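You operate a simulated robot arm through the tools that you are given. There is no shell and no other tool.

You are at the controls of a simulated two-armed robot. One attempt, no reset.

JOB
Pump tamarind twice into each of the green and brown pots; lid them.
Fine: leave the brown pot at the yellow marker.

It is judged by the outcome, as a careful person would: the job done as asked, and still so three seconds after it is handed in. It fails if anything else is knocked over, pushed out of place, dropped, spilled or broken. Lids that push on must go on centred and level and be pressed home; caps that screw on are set level and turned clockwise until they are tight.

ROBOT AND FRAMES
Two 7-joint arms with two-finger parallel grippers on one trunk that stands fixed in place. Base frame: the origin is at the foot of the trunk, x ahead of it, y to its left, z up; the work surface is at about z = 760. Lengths are in mm, angles in degrees, forces in N, time in s.
The left shoulder is at [71, 156, 1155], the right one opposite. Each reaches about 1231 mm from its shoulder. Payload 3.91 kg a hand.
Tool frame (each hand has its own): the origin (TCP) lies between the finger pads and is the grasp point; the fingertips stand 30 mm ahead of it; z points along the fingers, y is the line along which they close. Largest opening 110 mm; finger width 20, thickness 10; the body of the gripper, 48 by 112 mm, starts 55 mm behind the TCP.
Orientation is that of the tool frame in the base frame, as [roll, pitch, yaw] about the fixed x, y, z axes, in that order (R = Rz(yaw) Ry(pitch) Rx(roll)). With the fingers straight down and closing along the base's y, the tool's x points along the base's -x, its y along +y and its z along -z.

CONTROLS
- The arms move only by the tool step_arm. It takes "left_targets", "right_targets" or both (then of equal length, played together; a hand with none holds still); each is a list of rows, each an object of numbers (a shift or turn left out is 0, a gripper value left out holds the last): "wx", "wy", "wz": the turn, a rotation vector about the tool's x, y, z in rad; "x", "y", "z": the shift along the tool's x, y, z in mm; "gripper": the closure, from 0 (fully open) to 1 (shut). In form: [{"wx": .., "wy": .., "wz": .., "x": .., "y": .., "z": .., "gripper": ..}, ...]. A call has 1 to 20 rows; each row is the pose to reach, as a shift and turn from the pose commanded when the call began, along the tool's axes at that moment. Rows are played at 5 a second. More than 50 mm and 8.6 degrees between two rows, or a gripper value outside its range, and nothing of the call is played. Where a pose cannot be reached the arm comes as near as it can. A force on the tool above 40 N (or 10 N above the force at the start of the call, whichever is more), or a blocked arm, ends the call early, and 0.2 s more pass. Each finger travels about 108 mm/s and halts on what it meets, pressing with about 44 N; the grip force reading is that of the motor and also rises with nothing between the fingers. The clock runs only during rows and for 0.2 s after the last one: add rows that repeat a pose to give the fingers time. It gives the time, the measured TCP pose, the force on the tool (base axes), the opening and the grip force at its end, in the units of the frame above (readings bear some noise), with the torque about the TCP (base axes, N m) and any sound that the robot's microphone picked up, and new pictures: "pictures" is both (left out), scene, wrist or none (wrist: the cameras of the hands that moved).
- Cameras (640 x 400 px; columns grow to the right, rows downward): "scene" is now at [137.1, 31.5, 1387]; the picture's right is [0.35, -0.94, -0.00], its down [-0.47, -0.18, -0.86] and it looks along [0.81, 0.30, -0.50] (base axes); focal length 330 px, centre (320, 200). "left" rides on the left gripper at [72, -17, -103] in its tool frame; the picture's right is [0.23, 0.97, 0.00], its down [-0.76, 0.18, -0.62] and it looks along [-0.61, 0.14, 0.78] (tool axes); focal length 222 px, centre (320, 200). "right" rides on the right gripper at [72, 17, -103] in its tool frame; the picture's right is [-0.23, 0.97, 0.00], its down [-0.76, -0.18, -0.62] and it looks along [-0.61, -0.14, 0.78] (tool axes); focal length 222 px, centre (320, 200). There is no depth. A picture from a camera that has moved, and an enlarged one, comes with that camera's place and axes in the base frame and with its lens.
- slide_trunk(by): slides the trunk up (or, below 0, down) by that many mm; the arms and the scene camera ride with it, the base frame stays. It gives what a move gives, with no picture.
- pan_tilt(pan, tilt): turns the head with the scene camera to pan (to the left, within 86 degrees either way) and tilt (down, from -29 to 69), counted from straight ahead of the robot. It gives what a move gives, and a new picture of the scene camera.
- close_up(camera, box): a new picture of the part [left, top, right, bottom] of that camera's present view, enlarged. No time passes.
- finish_job(): hands the job in; it is judged then, once.

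Places have to be worked out from the pictures, the camera data and where the tool is seen. Open the grippers and draw the arms clear of the work before you hand the job in, unless the task says otherwise.

The tools are called after "Request:" by a JSON object that holds its "fn" and its "kwargs". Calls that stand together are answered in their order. step_arm: Moves the arms, as the interface text tells. Its arguments: {"type":"object","properties":{"left_targets":{"type":"array","items":{"type":"object","properties":{"wx":{"type":"number"},"wy":{"type":"number"},"wz":{"type":"number"},"x":{"type":"number"},"y":{"type":"number"},"z":{"type":"number"},"gripper":{"type":"number"}}}},"right_targets":{"type":"array","items":{"type":"object","properties":{"wx":{"type":"number"},"wy":{"type":"number"},"wz":{"type":"number"},"x":{"type":"number"},"y":{"type":"number"},"z":{"type":"number"},"gripper":{"type":"number"}}}},"pictures":{"type":"string","enum":["both","scene","wrist","none"]}},"required":[]} The other tools are called the same way: slide_trunk (by) moves the trunk up or down; pan_tilt (pan, tilt) turns the head that bears the scene camera; close_up (camera, box) takes an enlarged picture of a part of a camera's view; finish_job () hands the job in.

At the start:

```text
time_s: 0.0
left_eef_pos: [680.3, 521.6, 1150.5]
left_ee_rot: [180.0, 0.1, 179.9]
left_contact_force: [0.2, 0.5, -0.5]
left_wrist_torque: [0.03, -0.01, -0.01]
left_width: 110.0
left_grip_force: 0.1
right_eef_pos: [707.5, -97.7, 1166.8]
right_ee_rot: [180.0, -0.1, -180.0]
right_contact_force: [-0.8, 0.0, -0.2]
right_wrist_torque: [0.01, -0.02, 0.0]
right_width: 110.2
right_grip_force: 0.0
trunk travel left (down, up): [-600.0, 340.0]
head pan, tilt (commanded): [20.6, 30.2]
```

scene: 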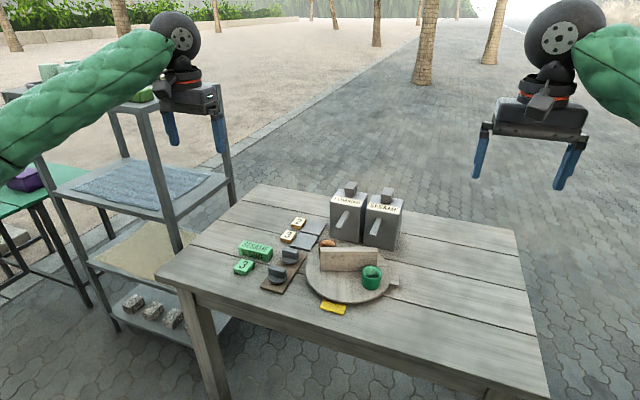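
right: 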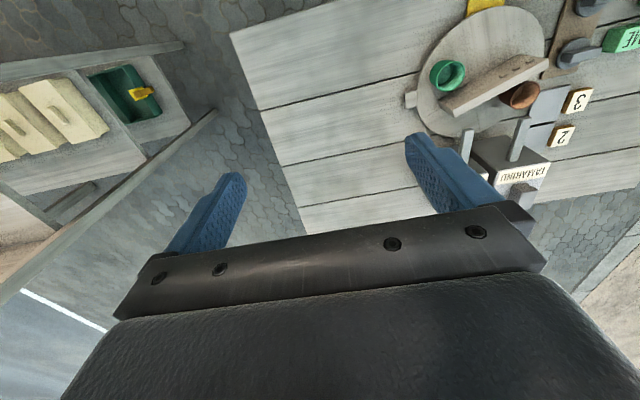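
left: 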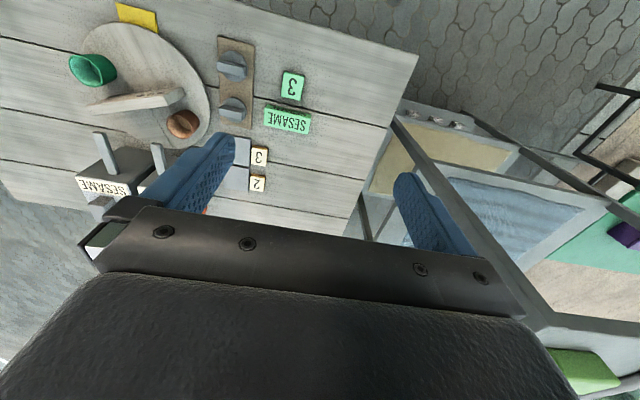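

I start by looking closely at the table from the scene camera before moving anything.

Request:
{"fn": "close_up", "kwargs": {"camera": "scene", "box": [220, 170, 420, 320]}}

Request:
{"fn": "close_up", "kwargs": {"camera": "scene", "box": [300, 170, 420, 250]}}

Request:
{"fn": "close_up", "kwargs": {"camera": "left", "box": [60, 0, 320, 220]}}

Request:
{"fn": "close_up", "kwargs": {"camera": "right", "box": [400, 0, 640, 210]}}

```text
2.67 times, centred on (320, 245) of scene
camera zoom: at [137.1, 31.5, 1387.0], right [0.35, -0.94, 0.0], down [-0.47, -0.18, -0.86], along [0.81, 0.3, -0.5], focal length 881 px, centre (320, 80)
```

zoom: 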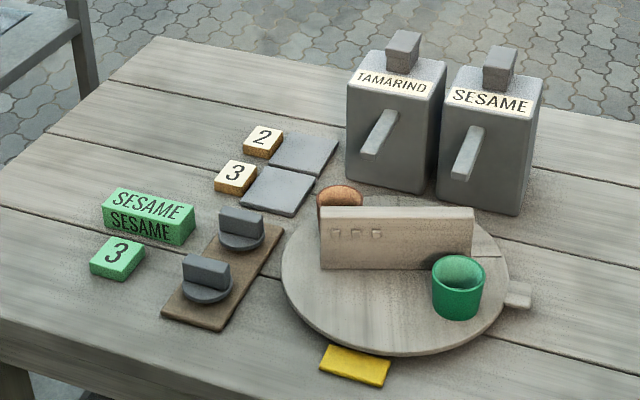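

```text
5.00 times, centred on (360, 210) of scene
camera zoom: at [137.1, 31.5, 1387.0], right [0.35, -0.94, 0.0], down [-0.47, -0.18, -0.86], along [0.81, 0.3, -0.5], focal length 1652 px, centre (120, 150)
```

zoom: 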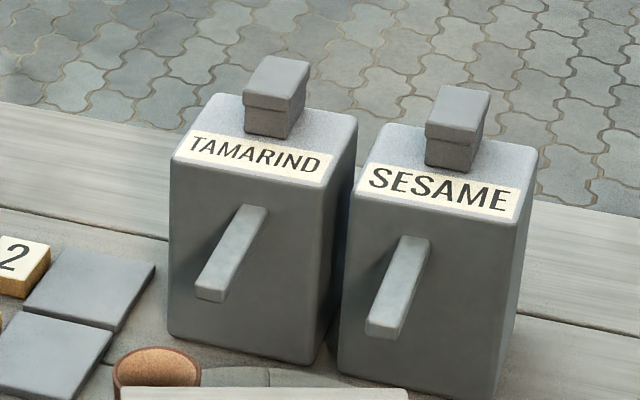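

```text
1.82 times, centred on (190, 110) of left
camera zoom: at [607.1, 505.3, 1254.4], right [-0.23, 0.97, 0.0], down [0.76, 0.18, 0.62], along [0.61, 0.14, -0.78], focal length 404 px, centre (556, 364)
```

zoom: 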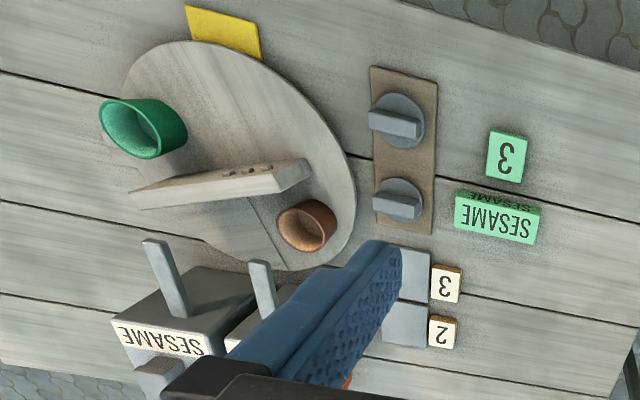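

```text
1.90 times, centred on (520, 105) of right
camera zoom: at [635.1, -81.2, 1269.5], right [0.23, 0.97, 0.0], down [0.76, -0.18, 0.62], along [0.61, -0.14, -0.78], focal length 423 px, centre (-61, 381)
```

zoom: 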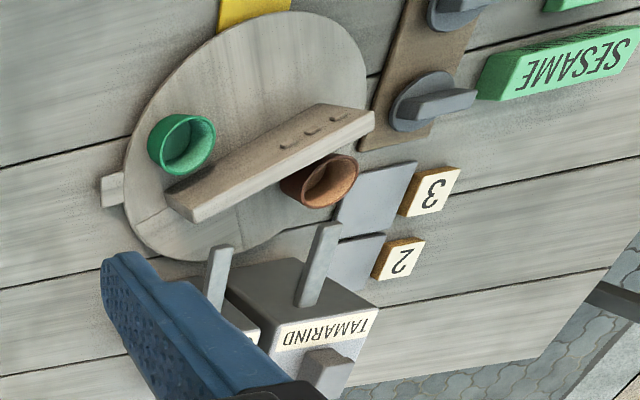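

The turntable carries the brown and green pots with a divider between them. The tamarind dispenser is behind and left, and the two knobbed lids are on a brown tray. I'll zoom in on the details: pots, divider marks, lids, marker and plates.

Request:
{"fn": "close_up", "kwargs": {"camera": "scene", "box": [300, 225, 404, 290]}}

Request:
{"fn": "close_up", "kwargs": {"camera": "scene", "box": [225, 210, 329, 275]}}

Request:
{"fn": "close_up", "kwargs": {"camera": "scene", "box": [300, 270, 404, 335]}}

Request:
{"fn": "pan_tilt", "kwargs": {"pan": 12, "tilt": 42}}

```text
6.15 times, centred on (352, 258) of scene
camera zoom: at [137.1, 31.5, 1387.0], right [0.35, -0.94, 0.0], down [-0.47, -0.18, -0.86], along [0.81, 0.3, -0.5], focal length 2033 px, centre (123, -154)
```

zoom: 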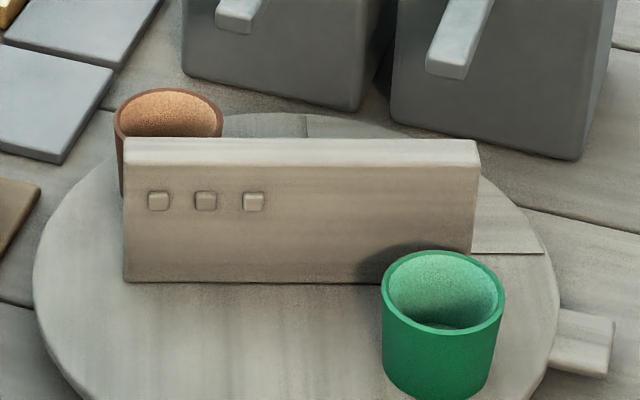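

```text
6.15 times, centred on (277, 242) of scene
camera zoom: at [137.1, 31.5, 1387.0], right [0.35, -0.94, 0.0], down [-0.47, -0.18, -0.86], along [0.81, 0.3, -0.5], focal length 2033 px, centre (585, -62)
```

zoom: 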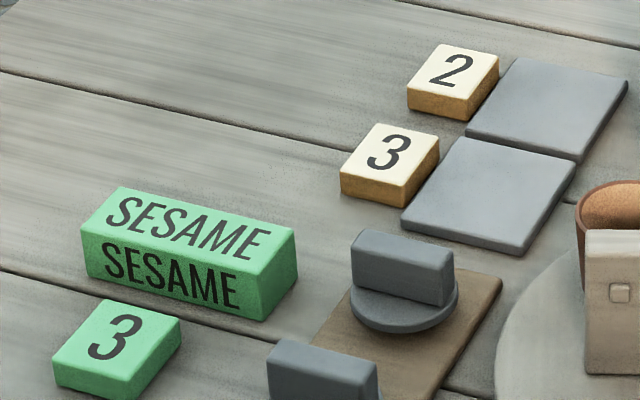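

```text
6.15 times, centred on (352, 302) of scene
camera zoom: at [137.1, 31.5, 1387.0], right [0.35, -0.94, 0.0], down [-0.47, -0.18, -0.86], along [0.81, 0.3, -0.5], focal length 2033 px, centre (123, -431)
```

zoom: 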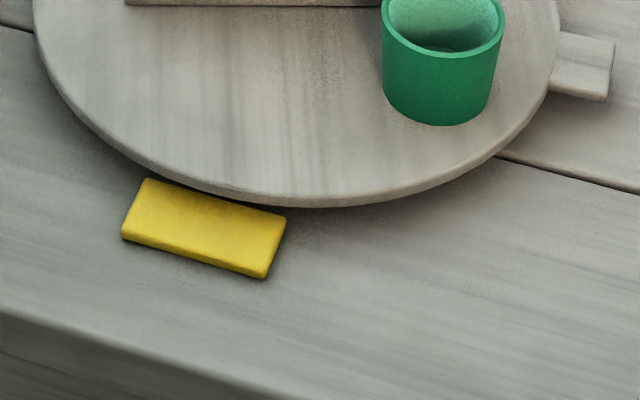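

```text
time_s: 0.7
left_eef_pos: [679.5, 522.6, 1150.0]
left_ee_rot: [179.9, 0.0, -180.0]
left_contact_force: [-0.3, 0.8, 0.2]
left_wrist_torque: [0.01, 0.01, 0.05]
left_width: 110.0
left_grip_force: 0.0
right_eef_pos: [707.1, -98.8, 1166.7]
right_ee_rot: [-180.0, 0.0, 180.0]
right_contact_force: [0.4, -0.5, -0.9]
right_wrist_torque: [0.0, 0.02, 0.01]
right_width: 110.2
right_grip_force: 0.1
trunk travel left (down, up): [-600.0, 340.0]
head pan, tilt (commanded): [12.0, 42.0]
camera scene: at [134.3, 17.1, 1369.0], right [0.21, -0.98, 0.0], down [-0.65, -0.14, -0.74], along [0.73, 0.15, -0.67], focal length 330 px, centre (320, 200)
```

scene: 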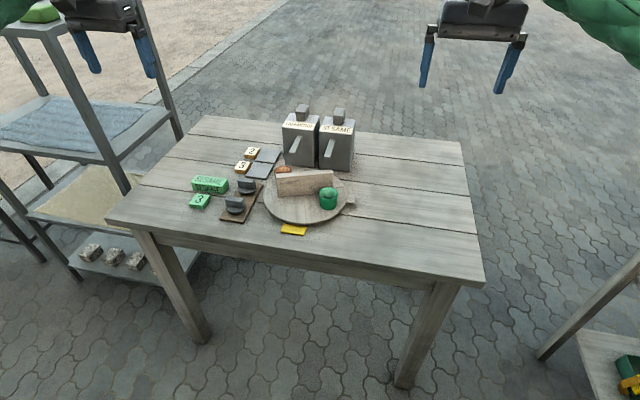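

The new view shows the whole table. I'll take enlargements from this steeper angle to measure positions.

Request:
{"fn": "close_up", "kwargs": {"camera": "scene", "box": [250, 95, 378, 175]}}

Request:
{"fn": "close_up", "kwargs": {"camera": "scene", "box": [245, 160, 373, 240]}}

Request:
{"fn": "close_up", "kwargs": {"camera": "scene", "box": [165, 145, 293, 225]}}

Request:
{"fn": "close_up", "kwargs": {"camera": "left", "box": [60, 20, 220, 120]}}

Request:
{"fn": "close_up", "kwargs": {"camera": "right", "box": [400, 20, 560, 120]}}

```text
5.00 times, centred on (314, 135) of scene
camera zoom: at [134.3, 17.1, 1369.0], right [0.21, -0.98, 0.0], down [-0.65, -0.14, -0.74], along [0.73, 0.15, -0.67], focal length 1652 px, centre (350, 525)
```

zoom: 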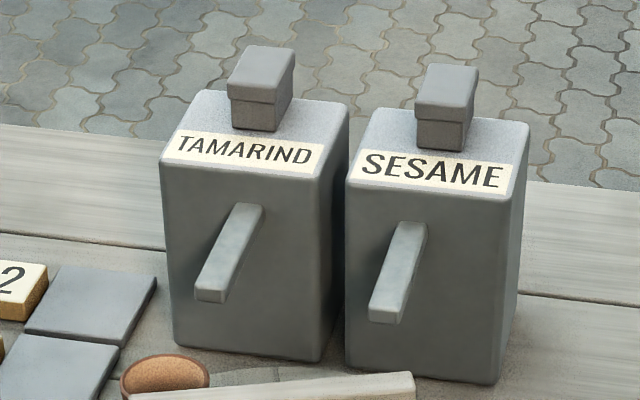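

```text
5.00 times, centred on (309, 200) of scene
camera zoom: at [134.3, 17.1, 1369.0], right [0.21, -0.98, 0.0], down [-0.65, -0.14, -0.74], along [0.73, 0.15, -0.67], focal length 1652 px, centre (375, 200)
```

zoom: 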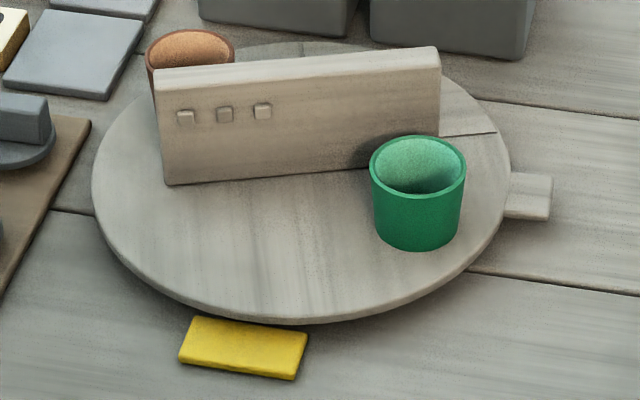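

```text
5.00 times, centred on (229, 185) of scene
camera zoom: at [134.3, 17.1, 1369.0], right [0.21, -0.98, 0.0], down [-0.65, -0.14, -0.74], along [0.73, 0.15, -0.67], focal length 1652 px, centre (775, 275)
```

zoom: 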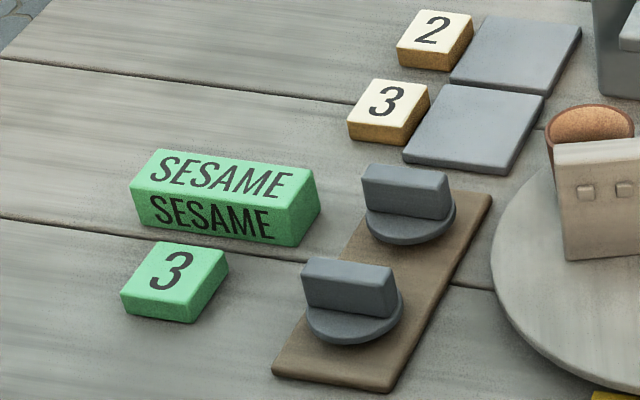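

```text
4.00 times, centred on (140, 70) of left
camera zoom: at [607.1, 505.3, 1254.4], right [-0.23, 0.97, 0.0], down [0.76, 0.18, 0.62], along [0.61, 0.14, -0.78], focal length 888 px, centre (1040, 720)
```

zoom: 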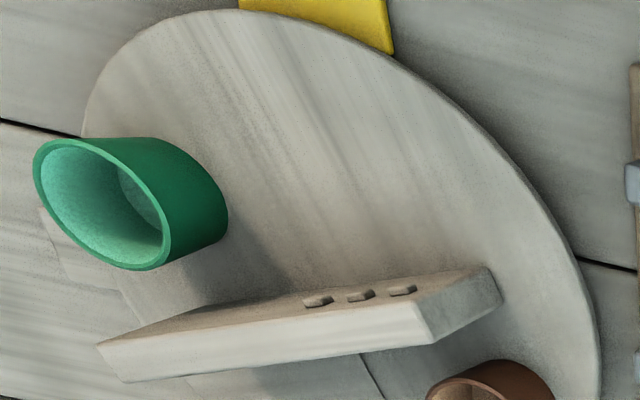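

```text
4.00 times, centred on (480, 70) of right
camera zoom: at [635.1, -81.2, 1269.5], right [0.23, 0.97, 0.0], down [0.76, -0.18, 0.62], along [0.61, -0.14, -0.78], focal length 888 px, centre (-320, 720)
```

zoom: 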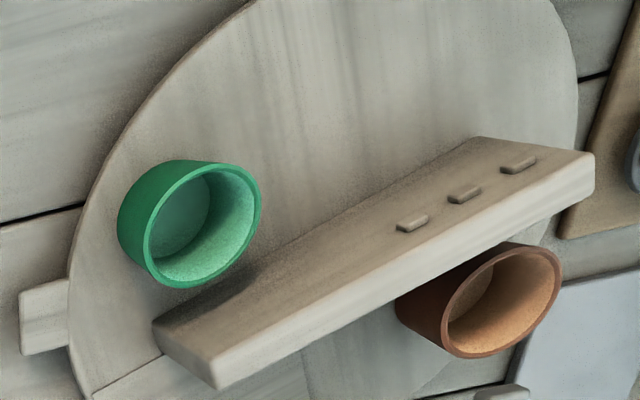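

The disc top looks to be at about z=780 and centred near (791,198). The brown pot is behind the divider, and the tamarind spout tip is near (848,246). I'll use the left wrist camera from the left side, looking toward -y and well above the objects, to see behind the divider and get a second viewpoint.

Request:
{"fn": "step_arm", "kwargs": {"left_targets": [{"x": -6, "y": -15, "z": 17, "wz": 0.131}, {"x": -13, "y": -30, "z": 34, "wz": 0.262}, {"x": -20, "y": -45, "z": 51, "wz": 0.393}, {"x": -26, "y": -60, "z": 68, "wz": 0.524}, {"x": -32, "y": -75, "z": 85, "wz": 0.655}, {"x": -39, "y": -90, "z": 102, "wz": 0.785}, {"x": -46, "y": -105, "z": 118, "wz": 0.916}, {"x": -52, "y": -120, "z": 135, "wz": 1.047}, {"x": -58, "y": -135, "z": 152, "wz": 1.178}, {"x": -65, "y": -150, "z": 169, "wz": 1.309}, {"x": -72, "y": -165, "z": 186, "wz": 1.44}, {"x": -78, "y": -180, "z": 203, "wz": 1.571}, {"x": -78, "y": -180, "z": 203, "wz": 1.571}], "pictures": "both"}}

```text
time_s: 3.5
left_eef_pos: [756.3, 339.5, 947.3]
left_ee_rot: [-180.0, 0.0, 89.9]
left_contact_force: [-0.2, -0.4, -0.5]
left_wrist_torque: [-0.01, 0.02, -0.02]
left_width: 109.7
left_grip_force: 0.2
right_eef_pos: [706.8, -98.4, 1167.2]
right_ee_rot: [-179.9, 0.0, -180.0]
right_contact_force: [0.7, 0.2, 1.0]
right_wrist_torque: [-0.03, -0.01, -0.02]
right_width: 110.0
right_grip_force: 0.0
trunk travel left (down, up): [-600.0, 340.0]
head pan, tilt (commanded): [12.0, 42.0]
camera scene: at [134.0, 17.2, 1369.0], right [0.21, -0.98, 0.0], down [-0.65, -0.14, -0.74], along [0.73, 0.15, -0.67], focal length 330 px, centre (320, 200)
camera left: at [739.7, 412.1, 1050.5], right [0.97, 0.23, 0.0], down [0.18, -0.76, 0.62], along [0.14, -0.61, -0.78], focal length 222 px, centre (320, 200)
```

scene: 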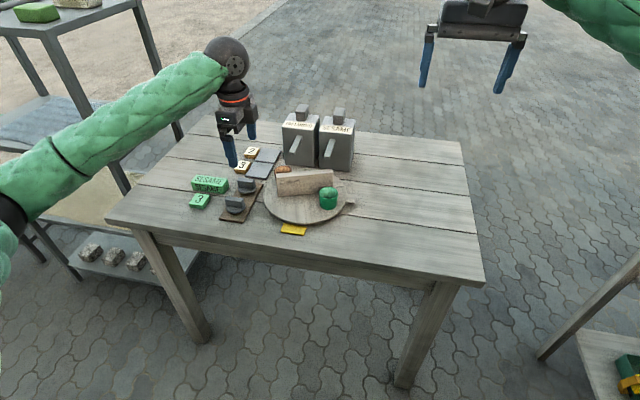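
left: 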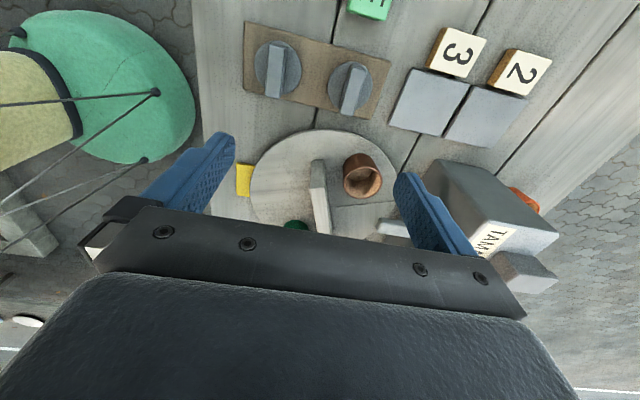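

The brown pot is clearly visible behind the divider from here, and something orange stands behind the tamarind dispenser. I'll zoom in on this view.

Request:
{"fn": "close_up", "kwargs": {"camera": "left", "box": [230, 110, 410, 222]}}

Request:
{"fn": "close_up", "kwargs": {"camera": "left", "box": [380, 130, 572, 250]}}

Request:
{"fn": "close_up", "kwargs": {"camera": "left", "box": [230, 10, 422, 130]}}

Request:
{"fn": "close_up", "kwargs": {"camera": "left", "box": [380, 10, 572, 130]}}

Request:
{"fn": "close_up", "kwargs": {"camera": "scene", "box": [0, 0, 220, 300]}}

```text
3.56 times, centred on (320, 166) of left
camera zoom: at [739.7, 412.1, 1050.5], right [0.97, 0.23, 0.0], down [0.18, -0.76, 0.62], along [0.14, -0.61, -0.78], focal length 790 px, centre (320, 321)
```

zoom: 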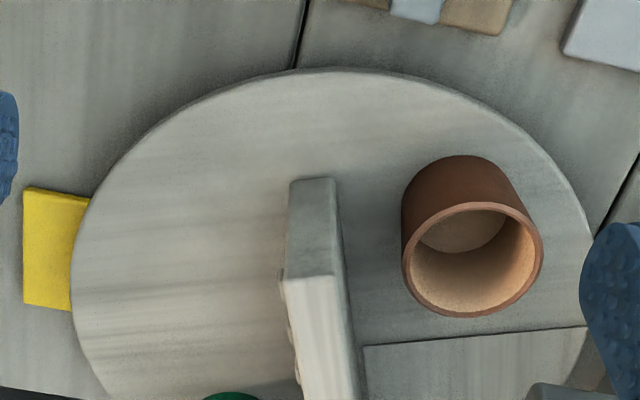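

```text
3.33 times, centred on (476, 190) of left
camera zoom: at [739.7, 412.1, 1050.5], right [0.97, 0.23, 0.0], down [0.18, -0.76, 0.62], along [0.14, -0.61, -0.78], focal length 740 px, centre (-200, 233)
```

zoom: 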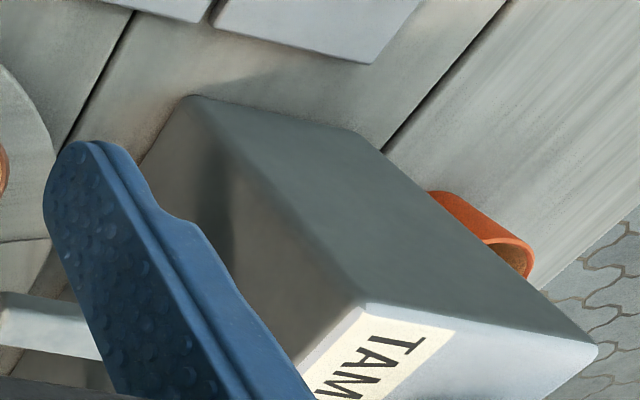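

```text
3.33 times, centred on (326, 70) of left
camera zoom: at [739.7, 412.1, 1050.5], right [0.97, 0.23, 0.0], down [0.18, -0.76, 0.62], along [0.14, -0.61, -0.78], focal length 740 px, centre (300, 633)
```

zoom: 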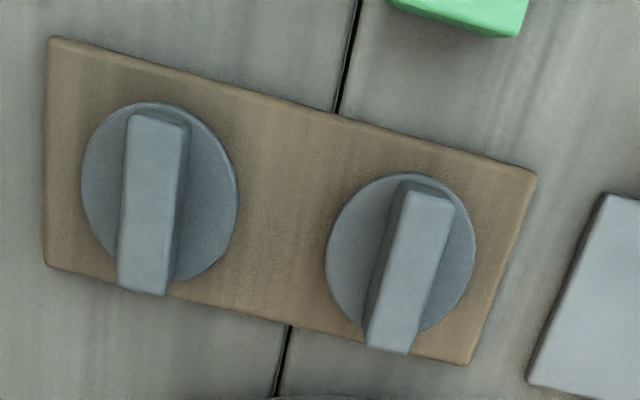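

```text
3.33 times, centred on (476, 70) of left
camera zoom: at [739.7, 412.1, 1050.5], right [0.97, 0.23, 0.0], down [0.18, -0.76, 0.62], along [0.14, -0.61, -0.78], focal length 740 px, centre (-200, 633)
```

zoom: 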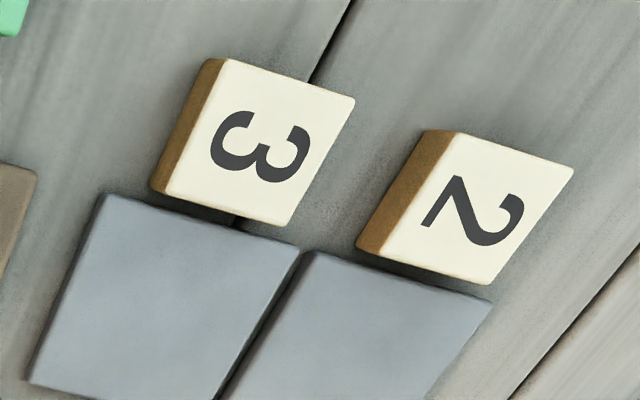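

```text
1.33 times, centred on (110, 150) of scene
camera zoom: at [134.0, 17.2, 1369.0], right [0.21, -0.98, 0.0], down [-0.65, -0.14, -0.74], along [0.73, 0.15, -0.67], focal length 440 px, centre (600, 267)
```

zoom: 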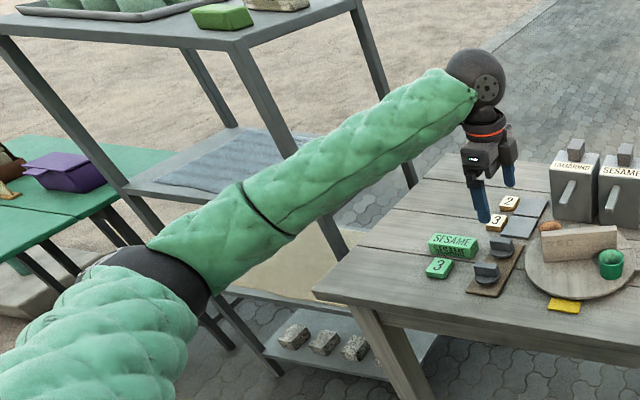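

From this view the disc top is z≈780.5 and the divider is about 15 mm thick, its top at z≈842, centred near (796,199) along azimuth 111°/-69°. The brown pot is at (828,269), the green one is opposite it, and the spout tip is about (850,247,858). I'll move the left hand high above the divider centre, aligned with it, to check the alignment.

Request:
{"fn": "step_arm", "kwargs": {"left_targets": [{"x": -28, "y": 8, "z": 5, "wz": -0.073, "gripper": 0.5}, {"x": -56, "y": 16, "z": 10, "wz": -0.147}, {"x": -84, "y": 24, "z": 15, "wz": -0.22}, {"x": -112, "y": 32, "z": 20, "wz": -0.293}, {"x": -140, "y": 39, "z": 25, "wz": -0.3665}, {"x": -140, "y": 39, "z": 25, "wz": -0.3665}], "pictures": "both"}}

Request:
{"fn": "close_up", "kwargs": {"camera": "left", "box": [160, 40, 480, 240]}}

Request:
{"fn": "close_up", "kwargs": {"camera": "scene", "box": [225, 110, 385, 210]}}

```text
time_s: 4.9
left_eef_pos: [796.0, 201.5, 922.2]
left_ee_rot: [180.0, 0.1, 111.0]
left_contact_force: [-0.1, -0.3, 0.0]
left_wrist_torque: [-0.01, -0.02, 0.01]
left_width: 55.1
left_grip_force: 0.1
right_eef_pos: [706.4, -98.6, 1166.8]
right_ee_rot: [-180.0, 0.0, 180.0]
right_contact_force: [-0.1, 0.9, 0.0]
right_wrist_torque: [-0.02, 0.01, -0.01]
right_width: 110.1
right_grip_force: 0.1
trunk travel left (down, up): [-600.0, 340.0]
head pan, tilt (commanded): [12.0, 42.0]
camera scene: at [134.0, 17.4, 1369.0], right [0.21, -0.98, 0.0], down [-0.65, -0.14, -0.74], along [0.73, 0.15, -0.67], focal length 330 px, centre (320, 200)
camera left: at [754.7, 262.6, 1024.2], right [0.83, 0.56, 0.0], down [0.44, -0.65, 0.62], along [0.35, -0.52, -0.78], focal length 222 px, centre (320, 200)
```

scene: 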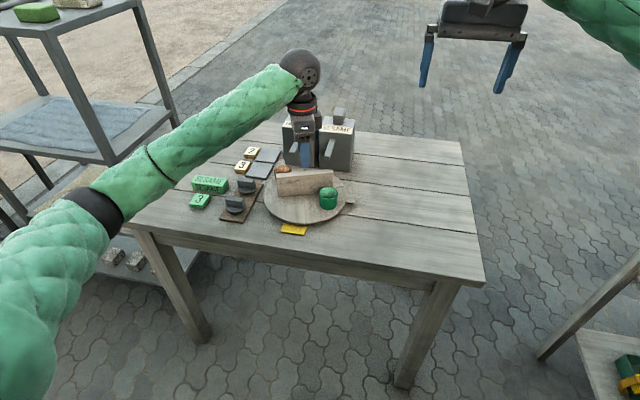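
left: 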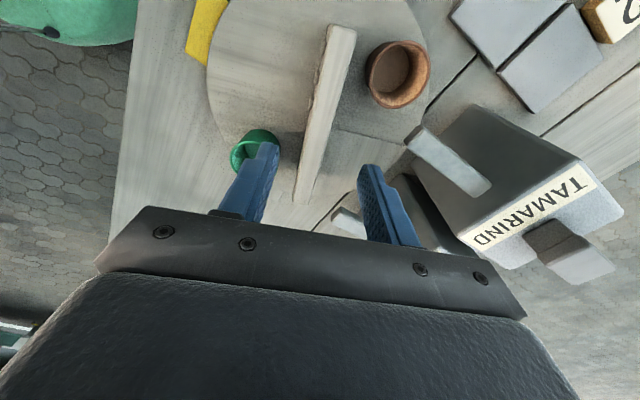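

```text
2.00 times, centred on (320, 140) of left
camera zoom: at [754.7, 262.6, 1024.2], right [0.83, 0.56, 0.0], down [0.44, -0.65, 0.62], along [0.35, -0.52, -0.78], focal length 444 px, centre (320, 320)
```

zoom: 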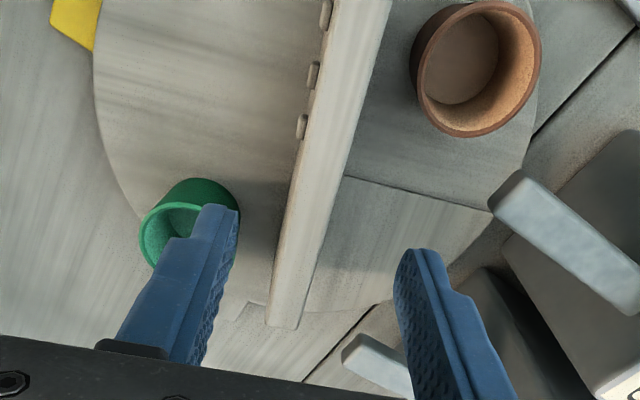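

```text
4.00 times, centred on (305, 160) of scene
camera zoom: at [134.0, 17.4, 1369.0], right [0.21, -0.98, 0.0], down [-0.65, -0.14, -0.74], along [0.73, 0.15, -0.67], focal length 1321 px, centre (380, 360)
```

zoom: 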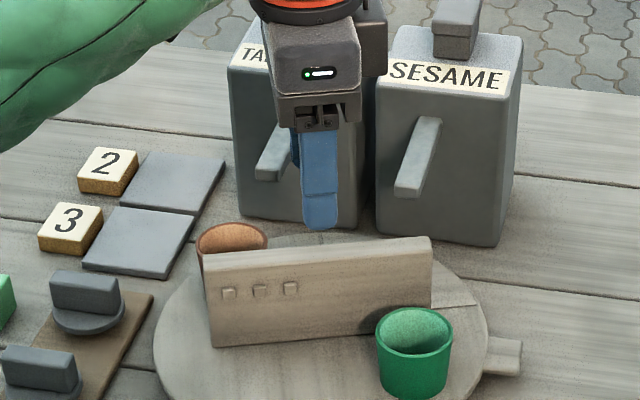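

The fingers straddle the divider with it between them. TCP is about 2–3 mm off the midpoint, which I put at (796,198) on the axis (795,199). I'll correct that while lowering to z≈832 with the tips 20 mm above the disc, then check before closing.

Request:
{"fn": "step_arm", "kwargs": {"left_targets": [{"x": -2.6, "y": -1.9, "z": 20}, {"x": -2.6, "y": -1.9, "z": 40}, {"x": -2.6, "y": -1.9, "z": 60}, {"x": -2.6, "y": -1.9, "z": 78}, {"x": -2.6, "y": -1.9, "z": 90}, {"x": -2.6, "y": -1.9, "z": 90}], "pictures": "wrist"}}

Request:
{"fn": "close_up", "kwargs": {"camera": "left", "box": [160, 40, 480, 240]}}

Request:
{"fn": "close_up", "kwargs": {"camera": "scene", "box": [245, 140, 373, 220]}}

```text
time_s: 6.3
left_eef_pos: [794.9, 197.3, 833.3]
left_ee_rot: [180.0, 0.0, 110.9]
left_contact_force: [-0.3, 0.1, -1.4]
left_wrist_torque: [0.03, -0.03, 0.0]
left_width: 55.2
left_grip_force: 0.0
right_eef_pos: [707.5, -98.7, 1166.6]
right_ee_rot: [180.0, -0.1, -179.9]
right_contact_force: [0.1, 1.0, 0.0]
right_wrist_torque: [-0.01, -0.03, 0.03]
right_width: 110.2
right_grip_force: 0.1
trunk travel left (down, up): [-600.0, 340.0]
head pan, tilt (commanded): [12.0, 42.0]
camera left: at [752.5, 259.3, 936.5], right [0.83, 0.56, 0.0], down [0.44, -0.65, 0.62], along [0.35, -0.52, -0.78], focal length 222 px, centre (320, 200)
```

left: 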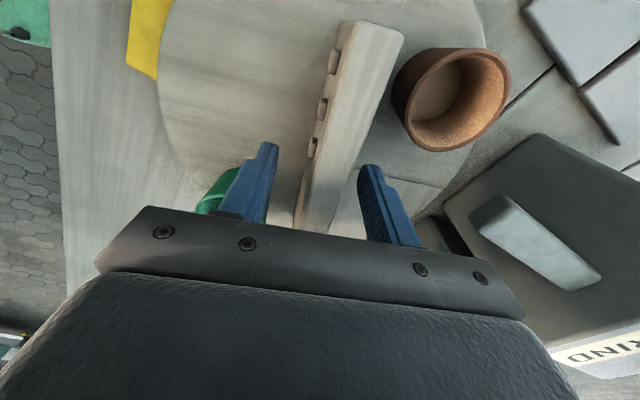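

```text
2.00 times, centred on (320, 140) of left
camera zoom: at [752.5, 259.3, 936.5], right [0.83, 0.56, 0.0], down [0.44, -0.65, 0.62], along [0.35, -0.52, -0.78], focal length 444 px, centre (320, 320)
```

zoom: 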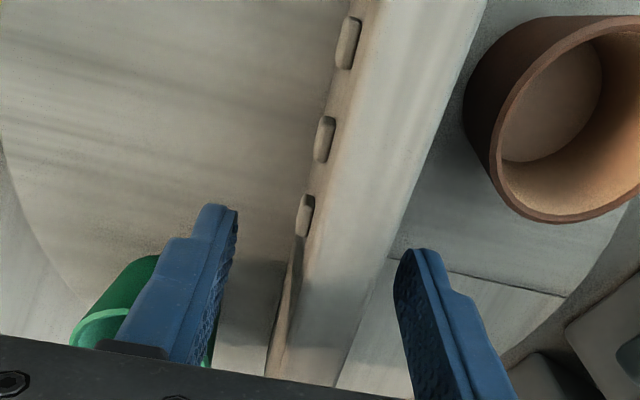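

```text
5.00 times, centred on (309, 180) of scene
camera zoom: at [134.3, 16.8, 1369.0], right [0.21, -0.98, 0.0], down [-0.66, -0.14, -0.74], along [0.73, 0.15, -0.67], focal length 1652 px, centre (375, 300)
```

zoom: 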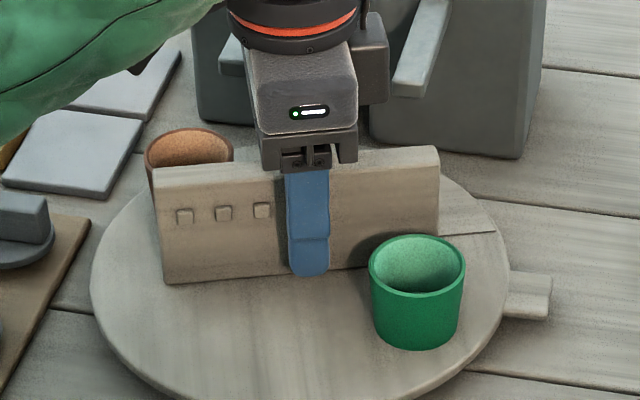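

The fingers flank the divider on both sides, clear of the bumps. I'll close partly to about 22 mm first to check that it is centred.

Request:
{"fn": "step_arm", "kwargs": {"left_targets": [{"gripper": 0.65}, {"gripper": 0.75}, {"gripper": 0.8}, {"gripper": 0.8}], "pictures": "wrist"}}

Request:
{"fn": "close_up", "kwargs": {"camera": "left", "box": [240, 140, 400, 240]}}

```text
time_s: 7.3
left_eef_pos: [794.4, 197.5, 833.6]
left_ee_rot: [-180.0, 0.0, 111.0]
left_contact_force: [1.1, -0.6, -0.6]
left_wrist_torque: [-0.02, 0.0, 0.04]
left_width: 21.9
left_grip_force: 0.1
right_eef_pos: [707.2, -98.3, 1166.6]
right_ee_rot: [-179.9, 0.0, -180.0]
right_contact_force: [1.3, 0.3, -0.3]
right_wrist_torque: [0.01, -0.02, -0.01]
right_width: 110.0
right_grip_force: 0.1
trunk travel left (down, up): [-600.0, 340.0]
head pan, tilt (commanded): [12.0, 42.0]
camera left: at [752.6, 259.4, 936.7], right [0.83, 0.56, 0.0], down [0.44, -0.65, 0.62], along [0.35, -0.52, -0.78], focal length 222 px, centre (320, 200)
```

left: 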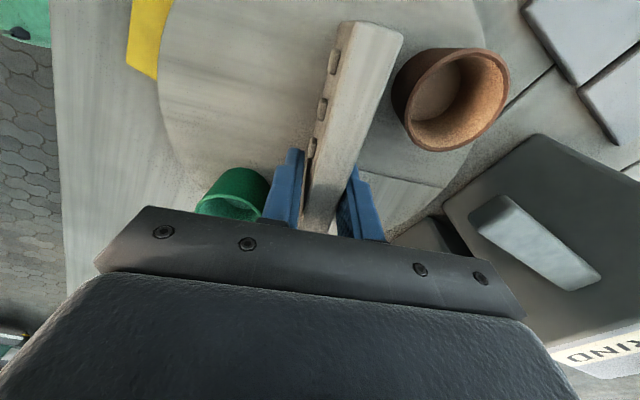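

```text
4.00 times, centred on (320, 190) of left
camera zoom: at [752.6, 259.4, 936.7], right [0.83, 0.56, 0.0], down [0.44, -0.65, 0.62], along [0.35, -0.52, -0.78], focal length 888 px, centre (320, 240)
```

zoom: 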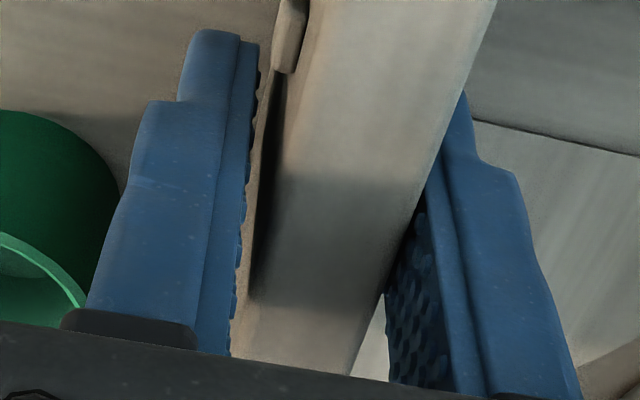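

No contact yet and the divider sits between both pads. I'll close onto it gently and read the width and forces.

Request:
{"fn": "step_arm", "kwargs": {"left_targets": [{"gripper": 0.83}, {"gripper": 0.86}, {"gripper": 0.9}, {"gripper": 0.95}], "pictures": "wrist"}}

```text
time_s: 8.3
left_eef_pos: [795.3, 197.8, 834.7]
left_ee_rot: [180.0, 0.0, 110.9]
left_contact_force: [16.8, 5.3, 3.5]
left_wrist_torque: [0.13, -0.27, 0.0]
left_width: 18.0
left_grip_force: 45.2
right_eef_pos: [708.5, -98.9, 1165.9]
right_ee_rot: [180.0, -0.1, -180.0]
right_contact_force: [0.4, 0.6, 0.6]
right_wrist_torque: [0.0, -0.01, 0.03]
right_width: 109.9
right_grip_force: 0.1
trunk travel left (down, up): [-600.0, 340.0]
head pan, tilt (commanded): [12.0, 42.0]
camera left: at [753.5, 260.0, 936.6], right [0.83, 0.56, 0.0], down [0.44, -0.65, 0.62], along [0.35, -0.52, -0.78], focal length 222 px, centre (320, 200)
```

left: 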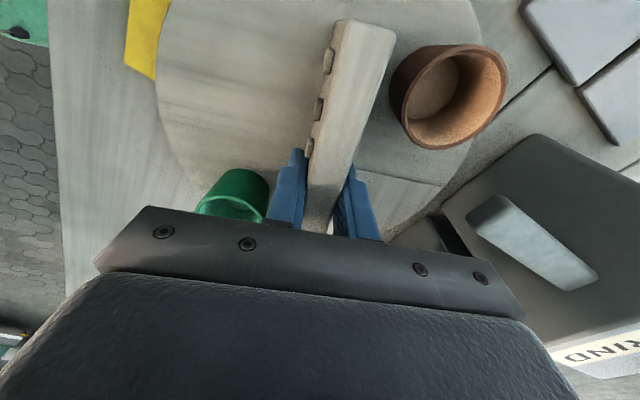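

The grip is firm at 18 mm. The 17 N side force shows that the divider is rigidly fixed and lies about 1 mm further along +y_tool. I'll shift to relax the force.

Request:
{"fn": "step_arm", "kwargs": {"left_targets": [{"y": 0.5}, {"y": 1.0}, {"y": 1.0}], "pictures": "none"}}

```text
time_s: 9.1
left_eef_pos: [794.4, 199.0, 833.6]
left_ee_rot: [179.9, 0.0, 110.9]
left_contact_force: [9.4, 1.5, 8.4]
left_wrist_torque: [0.02, -0.48, -0.04]
left_width: 18.0
left_grip_force: 45.0
right_eef_pos: [707.3, -98.6, 1166.0]
right_ee_rot: [180.0, 0.0, 180.0]
right_contact_force: [0.0, 0.0, 0.2]
right_wrist_torque: [-0.01, 0.0, -0.03]
right_width: 110.0
right_grip_force: 0.0
trunk travel left (down, up): [-600.0, 340.0]
head pan, tilt (commanded): [12.0, 42.0]
```

The force fell about 8 N per mm. I'll shift one more millimetre along y_tool.

Request:
{"fn": "step_arm", "kwargs": {"left_targets": [{"y": 0.6}, {"y": 1.1}, {"y": 1.1}], "pictures": "none"}}

```text
time_s: 9.9
left_eef_pos: [795.5, 198.7, 835.2]
left_ee_rot: [-179.9, -0.1, 110.9]
left_contact_force: [-4.5, -0.5, 0.8]
left_wrist_torque: [-1.04, -1.15, -0.03]
left_width: 17.8
left_grip_force: 45.0
right_eef_pos: [706.8, -99.2, 1167.1]
right_ee_rot: [179.9, 0.0, 179.9]
right_contact_force: [0.3, 0.8, 0.0]
right_wrist_torque: [-0.02, 0.02, 0.01]
right_width: 109.7
right_grip_force: 0.0
trunk travel left (down, up): [-600.0, 340.0]
head pan, tilt (commanded): [12.0, 42.0]
```

The side force is now near zero. As a test I'll turn about the tool axis by 8° clockwise seen from above, and check that the disc follows.

Request:
{"fn": "step_arm", "kwargs": {"left_targets": [{"wz": 0.03}, {"wz": 0.06}, {"wz": 0.09}, {"wz": 0.12}, {"wz": 0.14}, {"wz": 0.14}], "pictures": "both"}}

Request:
{"fn": "close_up", "kwargs": {"camera": "scene", "box": [245, 140, 373, 220]}}

```text
time_s: 11.5
left_eef_pos: [795.7, 197.9, 833.9]
left_ee_rot: [180.0, 0.0, 102.8]
left_contact_force: [-19.8, 0.9, 2.9]
left_wrist_torque: [0.36, -0.76, 0.0]
left_width: 17.9
left_grip_force: 45.1
right_eef_pos: [706.9, -100.0, 1166.5]
right_ee_rot: [-180.0, 0.0, 179.9]
right_contact_force: [-0.7, -0.7, 0.0]
right_wrist_torque: [0.01, -0.02, 0.0]
right_width: 109.7
right_grip_force: 0.0
trunk travel left (down, up): [-600.0, 340.0]
head pan, tilt (commanded): [12.0, 42.0]
stopped in row 6 (left hand): the force on the tool passed its limit at 42 N (the readings are from after the stop); the commanded pose is now the measured one
camera scene: at [132.9, 17.2, 1369.5], right [0.21, -0.98, 0.0], down [-0.65, -0.14, -0.74], along [0.73, 0.15, -0.67], focal length 330 px, centre (320, 200)
camera left: at [762.9, 265.2, 936.7], right [0.9, 0.44, 0.0], down [0.34, -0.7, 0.62], along [0.27, -0.56, -0.78], focal length 222 px, centre (320, 200)
```

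scene: 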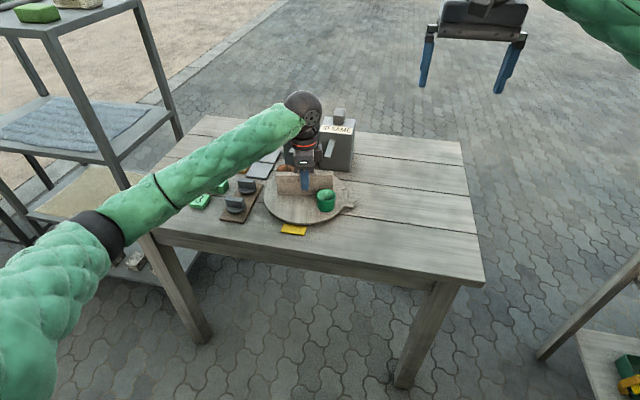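
left: 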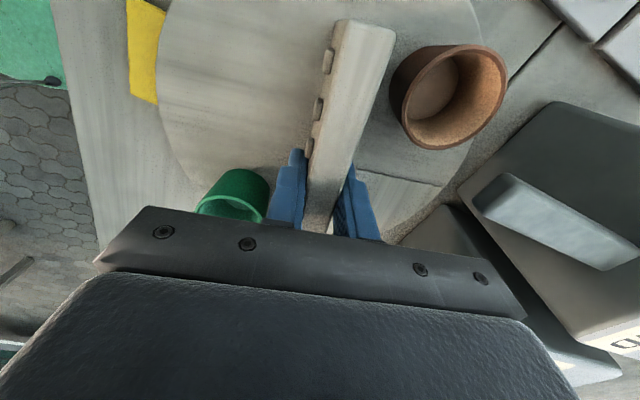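

```text
5.00 times, centred on (309, 180) of scene
camera zoom: at [132.9, 17.2, 1369.5], right [0.21, -0.98, 0.0], down [-0.65, -0.14, -0.74], along [0.73, 0.15, -0.67], focal length 1652 px, centre (375, 300)
```

zoom: 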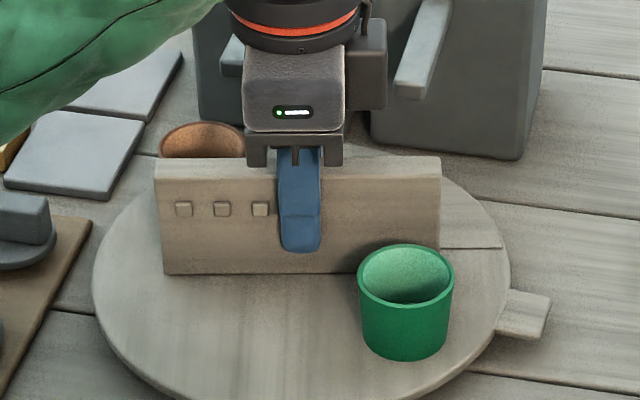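

The whole disc turned 8° with the divider, tab and both pots, so the divider is a good handle. A side force built up, so I'll read it again at rest and then relieve it.

Request:
{"fn": "step_arm", "kwargs": {"left_targets": [{"y": 0}, {"y": 0}], "pictures": "none"}}

Request:
{"fn": "close_up", "kwargs": {"camera": "left", "box": [160, 0, 528, 230]}}

```text
time_s: 12.1
left_eef_pos: [796.1, 197.9, 833.6]
left_ee_rot: [-180.0, 0.0, 102.8]
left_contact_force: [-23.0, 1.5, 4.6]
left_wrist_torque: [0.29, -0.33, 0.01]
left_width: 17.9
left_grip_force: 45.2
right_eef_pos: [705.2, -98.6, 1166.5]
right_ee_rot: [-180.0, 0.1, -180.0]
right_contact_force: [-0.5, 0.3, 0.5]
right_wrist_torque: [-0.02, -0.02, 0.05]
right_width: 109.8
right_grip_force: 0.0
trunk travel left (down, up): [-600.0, 340.0]
head pan, tilt (commanded): [12.0, 42.0]
```

```text
1.74 times, centred on (344, 115) of left
camera zoom: at [762.7, 265.2, 936.7], right [0.9, 0.44, 0.0], down [0.34, -0.7, 0.62], along [0.27, -0.56, -0.78], focal length 386 px, centre (278, 348)
```

zoom: 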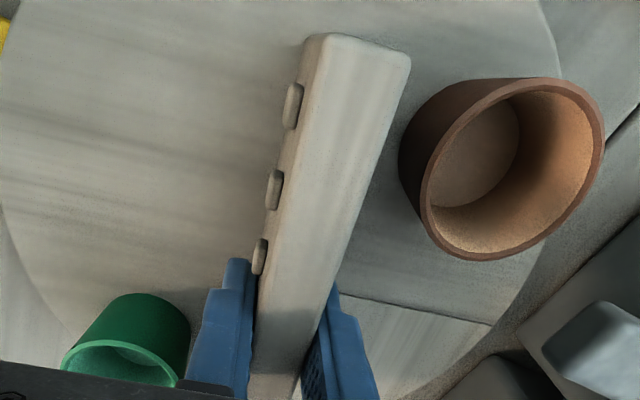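

A steady -23 N remains along -x. I'll relieve it by shifting along -y_tool.

Request:
{"fn": "step_arm", "kwargs": {"left_targets": [{"y": -1.0}, {"y": -1.8}, {"y": -1.8}], "pictures": "none"}}

```text
time_s: 12.9
left_eef_pos: [794.8, 198.2, 833.5]
left_ee_rot: [179.9, 0.0, 102.8]
left_contact_force: [-5.2, 7.6, 6.7]
left_wrist_torque: [0.95, -0.2, 0.02]
left_width: 17.9
left_grip_force: 44.7
right_eef_pos: [706.8, -99.5, 1167.5]
right_ee_rot: [180.0, 0.0, 179.9]
right_contact_force: [0.0, 0.2, 0.4]
right_wrist_torque: [0.04, -0.01, -0.02]
right_width: 109.8
right_grip_force: 0.1
trunk travel left (down, up): [-600.0, 340.0]
head pan, tilt (commanded): [12.0, 42.0]
```

The force is down to about 9 N. I'll turn another 4° slowly and see how the force changes, to locate the axis better.

Request:
{"fn": "step_arm", "kwargs": {"left_targets": [{"wz": 0.02}, {"wz": 0.04}, {"wz": 0.06}, {"wz": 0.07}, {"wz": 0.07}], "pictures": "none"}}

```text
time_s: 14.1
left_eef_pos: [795.0, 198.6, 833.8]
left_ee_rot: [180.0, 0.0, 98.9]
left_contact_force: [14.1, 7.6, 22.5]
left_wrist_torque: [1.04, 0.11, 0.01]
left_width: 17.8
left_grip_force: 45.0
right_eef_pos: [707.4, -99.2, 1167.9]
right_ee_rot: [179.9, 0.0, 179.9]
right_contact_force: [-0.1, 0.5, 1.4]
right_wrist_torque: [-0.03, -0.03, -0.01]
right_width: 110.1
right_grip_force: 0.0
trunk travel left (down, up): [-600.0, 340.0]
head pan, tilt (commanded): [12.0, 42.0]
```

The forces vary by ±15 N, so this is small arm-tracking error against a stiff pivot rather than an axis error. I'll loosen the grip to a 2 mm gap per side, turn to the brown-under-spout yaw of about 85°, then close slowly so the pads align the disc.

Request:
{"fn": "step_arm", "kwargs": {"left_targets": [{"gripper": 0.8}, {"gripper": 0.8}, {"wz": 0.04}, {"wz": 0.08}, {"wz": 0.12}, {"wz": 0.16}, {"wz": 0.2}, {"wz": 0.243}, {"wz": 0.243}], "pictures": "none"}}

```text
time_s: 16.1
left_eef_pos: [795.1, 198.5, 833.8]
left_ee_rot: [-179.9, 0.0, 85.0]
left_contact_force: [-2.4, -0.5, -0.9]
left_wrist_torque: [-0.02, -0.04, 0.03]
left_width: 23.4
left_grip_force: 1.0
right_eef_pos: [706.5, -99.3, 1165.7]
right_ee_rot: [-180.0, 0.0, 180.0]
right_contact_force: [0.4, -1.1, 0.0]
right_wrist_torque: [-0.02, -0.02, 0.03]
right_width: 110.0
right_grip_force: 0.1
trunk travel left (down, up): [-600.0, 340.0]
head pan, tilt (commanded): [12.0, 42.0]
```

Forces stayed tiny. Now I close slowly so that the pads bring the divider parallel at yaw 85°.

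Request:
{"fn": "step_arm", "kwargs": {"left_targets": [{"gripper": 0.805}, {"gripper": 0.81}, {"gripper": 0.815}, {"gripper": 0.82}, {"gripper": 0.825}, {"gripper": 0.83}, {"gripper": 0.835}, {"gripper": 0.835}], "pictures": "both"}}

Request:
{"fn": "close_up", "kwargs": {"camera": "left", "box": [200, 0, 584, 240]}}

Request:
{"fn": "close_up", "kwargs": {"camera": "scene", "box": [245, 140, 373, 220]}}

```text
time_s: 17.9
left_eef_pos: [796.1, 198.3, 833.3]
left_ee_rot: [-180.0, 0.0, 84.9]
left_contact_force: [-5.7, 2.9, -0.5]
left_wrist_torque: [-0.07, -0.07, 0.04]
left_width: 21.0
left_grip_force: 3.1
right_eef_pos: [706.9, -98.5, 1167.2]
right_ee_rot: [180.0, -0.1, 180.0]
right_contact_force: [-0.4, 0.1, 0.8]
right_wrist_torque: [0.0, -0.01, 0.03]
right_width: 110.0
right_grip_force: 0.0
trunk travel left (down, up): [-600.0, 340.0]
head pan, tilt (commanded): [12.0, 42.0]
camera scene: at [133.9, 17.1, 1369.0], right [0.21, -0.98, 0.0], down [-0.65, -0.14, -0.74], along [0.73, 0.15, -0.67], focal length 330 px, centre (320, 200)
camera left: at [785.3, 272.0, 935.8], right [0.99, 0.14, 0.0], down [0.11, -0.77, 0.62], along [0.09, -0.62, -0.78], focal length 222 px, centre (320, 200)
```

scene: 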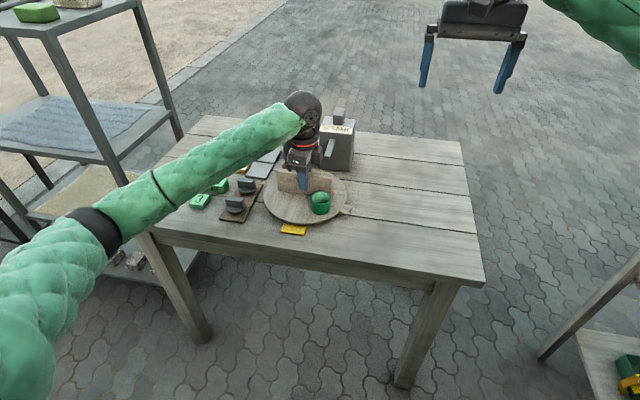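
left: 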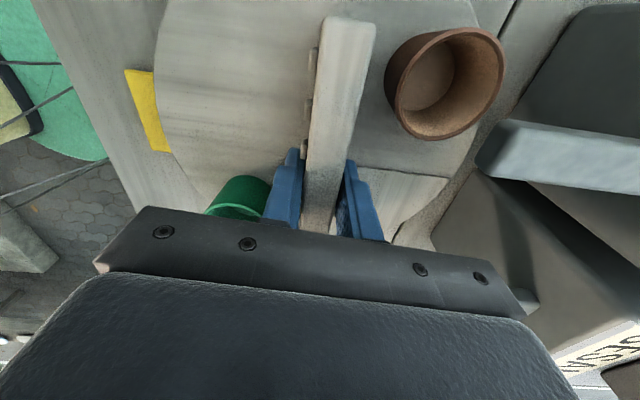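

```text
1.67 times, centred on (392, 120) of left
camera zoom: at [785.3, 272.0, 935.8], right [0.99, 0.14, 0.0], down [0.11, -0.77, 0.62], along [0.09, -0.62, -0.78], focal length 370 px, centre (200, 333)
```

zoom: 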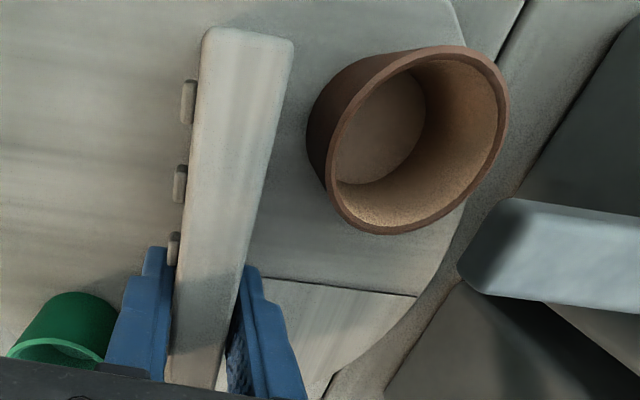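

```text
5.00 times, centred on (309, 180) of scene
camera zoom: at [133.9, 17.1, 1369.0], right [0.21, -0.98, 0.0], down [-0.65, -0.14, -0.74], along [0.73, 0.15, -0.67], focal length 1652 px, centre (375, 300)
```

zoom: 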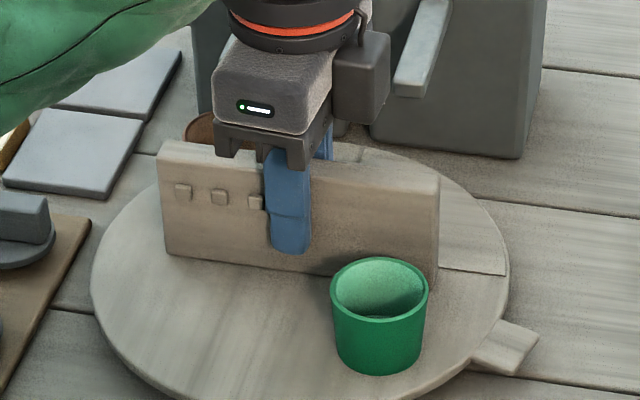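

The brown pot is at azimuth about 46° with the divider still lagging about 8° in the loose grip. Closing fully at this yaw should bring it to about 39°, right under the spout, so I continue closing.

Request:
{"fn": "step_arm", "kwargs": {"left_targets": [{"gripper": 0.84}, {"gripper": 0.845}, {"gripper": 0.85}, {"gripper": 0.855}, {"gripper": 0.86}, {"gripper": 0.87}, {"gripper": 0.87}], "pictures": "both"}}

Request:
{"fn": "close_up", "kwargs": {"camera": "left", "box": [200, 0, 584, 240]}}

Request:
{"fn": "close_up", "kwargs": {"camera": "scene", "box": [245, 140, 373, 220]}}

```text
time_s: 19.5
left_eef_pos: [795.3, 199.4, 833.1]
left_ee_rot: [-179.9, 0.0, 84.8]
left_contact_force: [-9.5, 5.2, -0.3]
left_wrist_torque: [-0.06, -0.14, -0.04]
left_width: 19.1
left_grip_force: 4.5
right_eef_pos: [706.8, -98.3, 1166.5]
right_ee_rot: [-180.0, 0.0, -180.0]
right_contact_force: [-0.1, -0.3, -0.1]
right_wrist_torque: [0.02, -0.01, 0.01]
right_width: 110.0
right_grip_force: 0.2
trunk travel left (down, up): [-600.0, 340.0]
head pan, tilt (commanded): [12.0, 42.0]
camera scene: at [133.7, 17.3, 1369.0], right [0.21, -0.98, 0.0], down [-0.65, -0.14, -0.74], along [0.73, 0.15, -0.67], focal length 330 px, centre (320, 200)
camera left: at [785.1, 272.1, 935.8], right [0.99, 0.14, 0.0], down [0.11, -0.77, 0.62], along [0.09, -0.62, -0.78], focal length 222 px, centre (320, 200)
```

scene: 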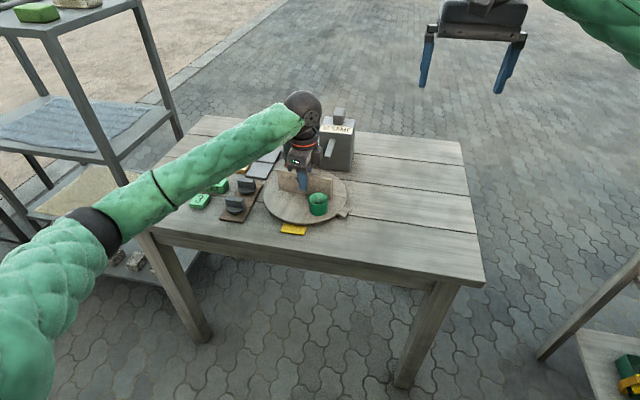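
left: 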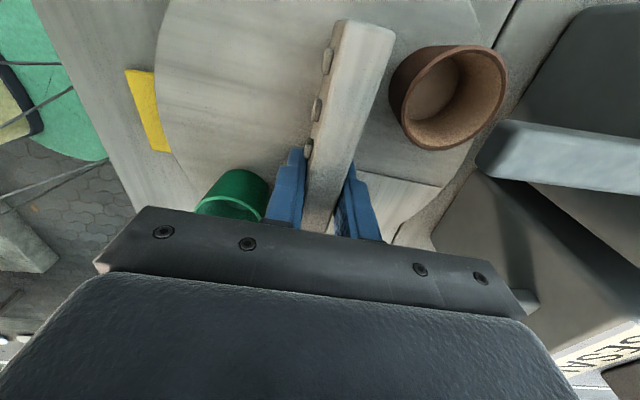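

```text
1.67 times, centred on (392, 120) of left
camera zoom: at [785.1, 272.1, 935.8], right [0.99, 0.14, 0.0], down [0.11, -0.77, 0.62], along [0.09, -0.62, -0.78], focal length 370 px, centre (200, 333)
```

zoom: 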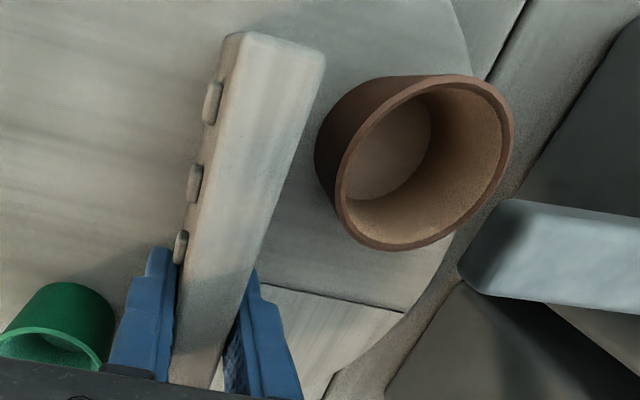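

```text
5.00 times, centred on (309, 180) of scene
camera zoom: at [133.7, 17.3, 1369.0], right [0.21, -0.98, 0.0], down [-0.65, -0.14, -0.74], along [0.73, 0.15, -0.67], focal length 1652 px, centre (375, 300)
```

zoom: 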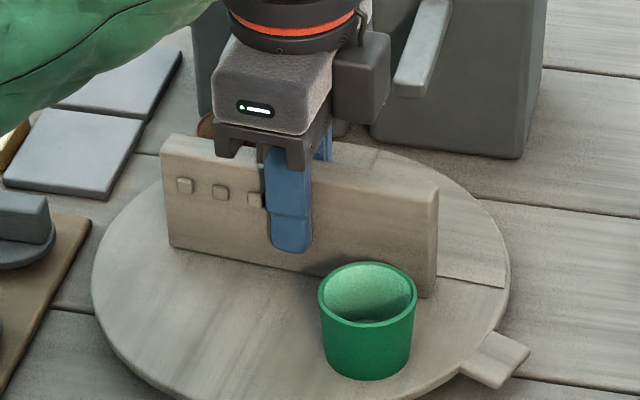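

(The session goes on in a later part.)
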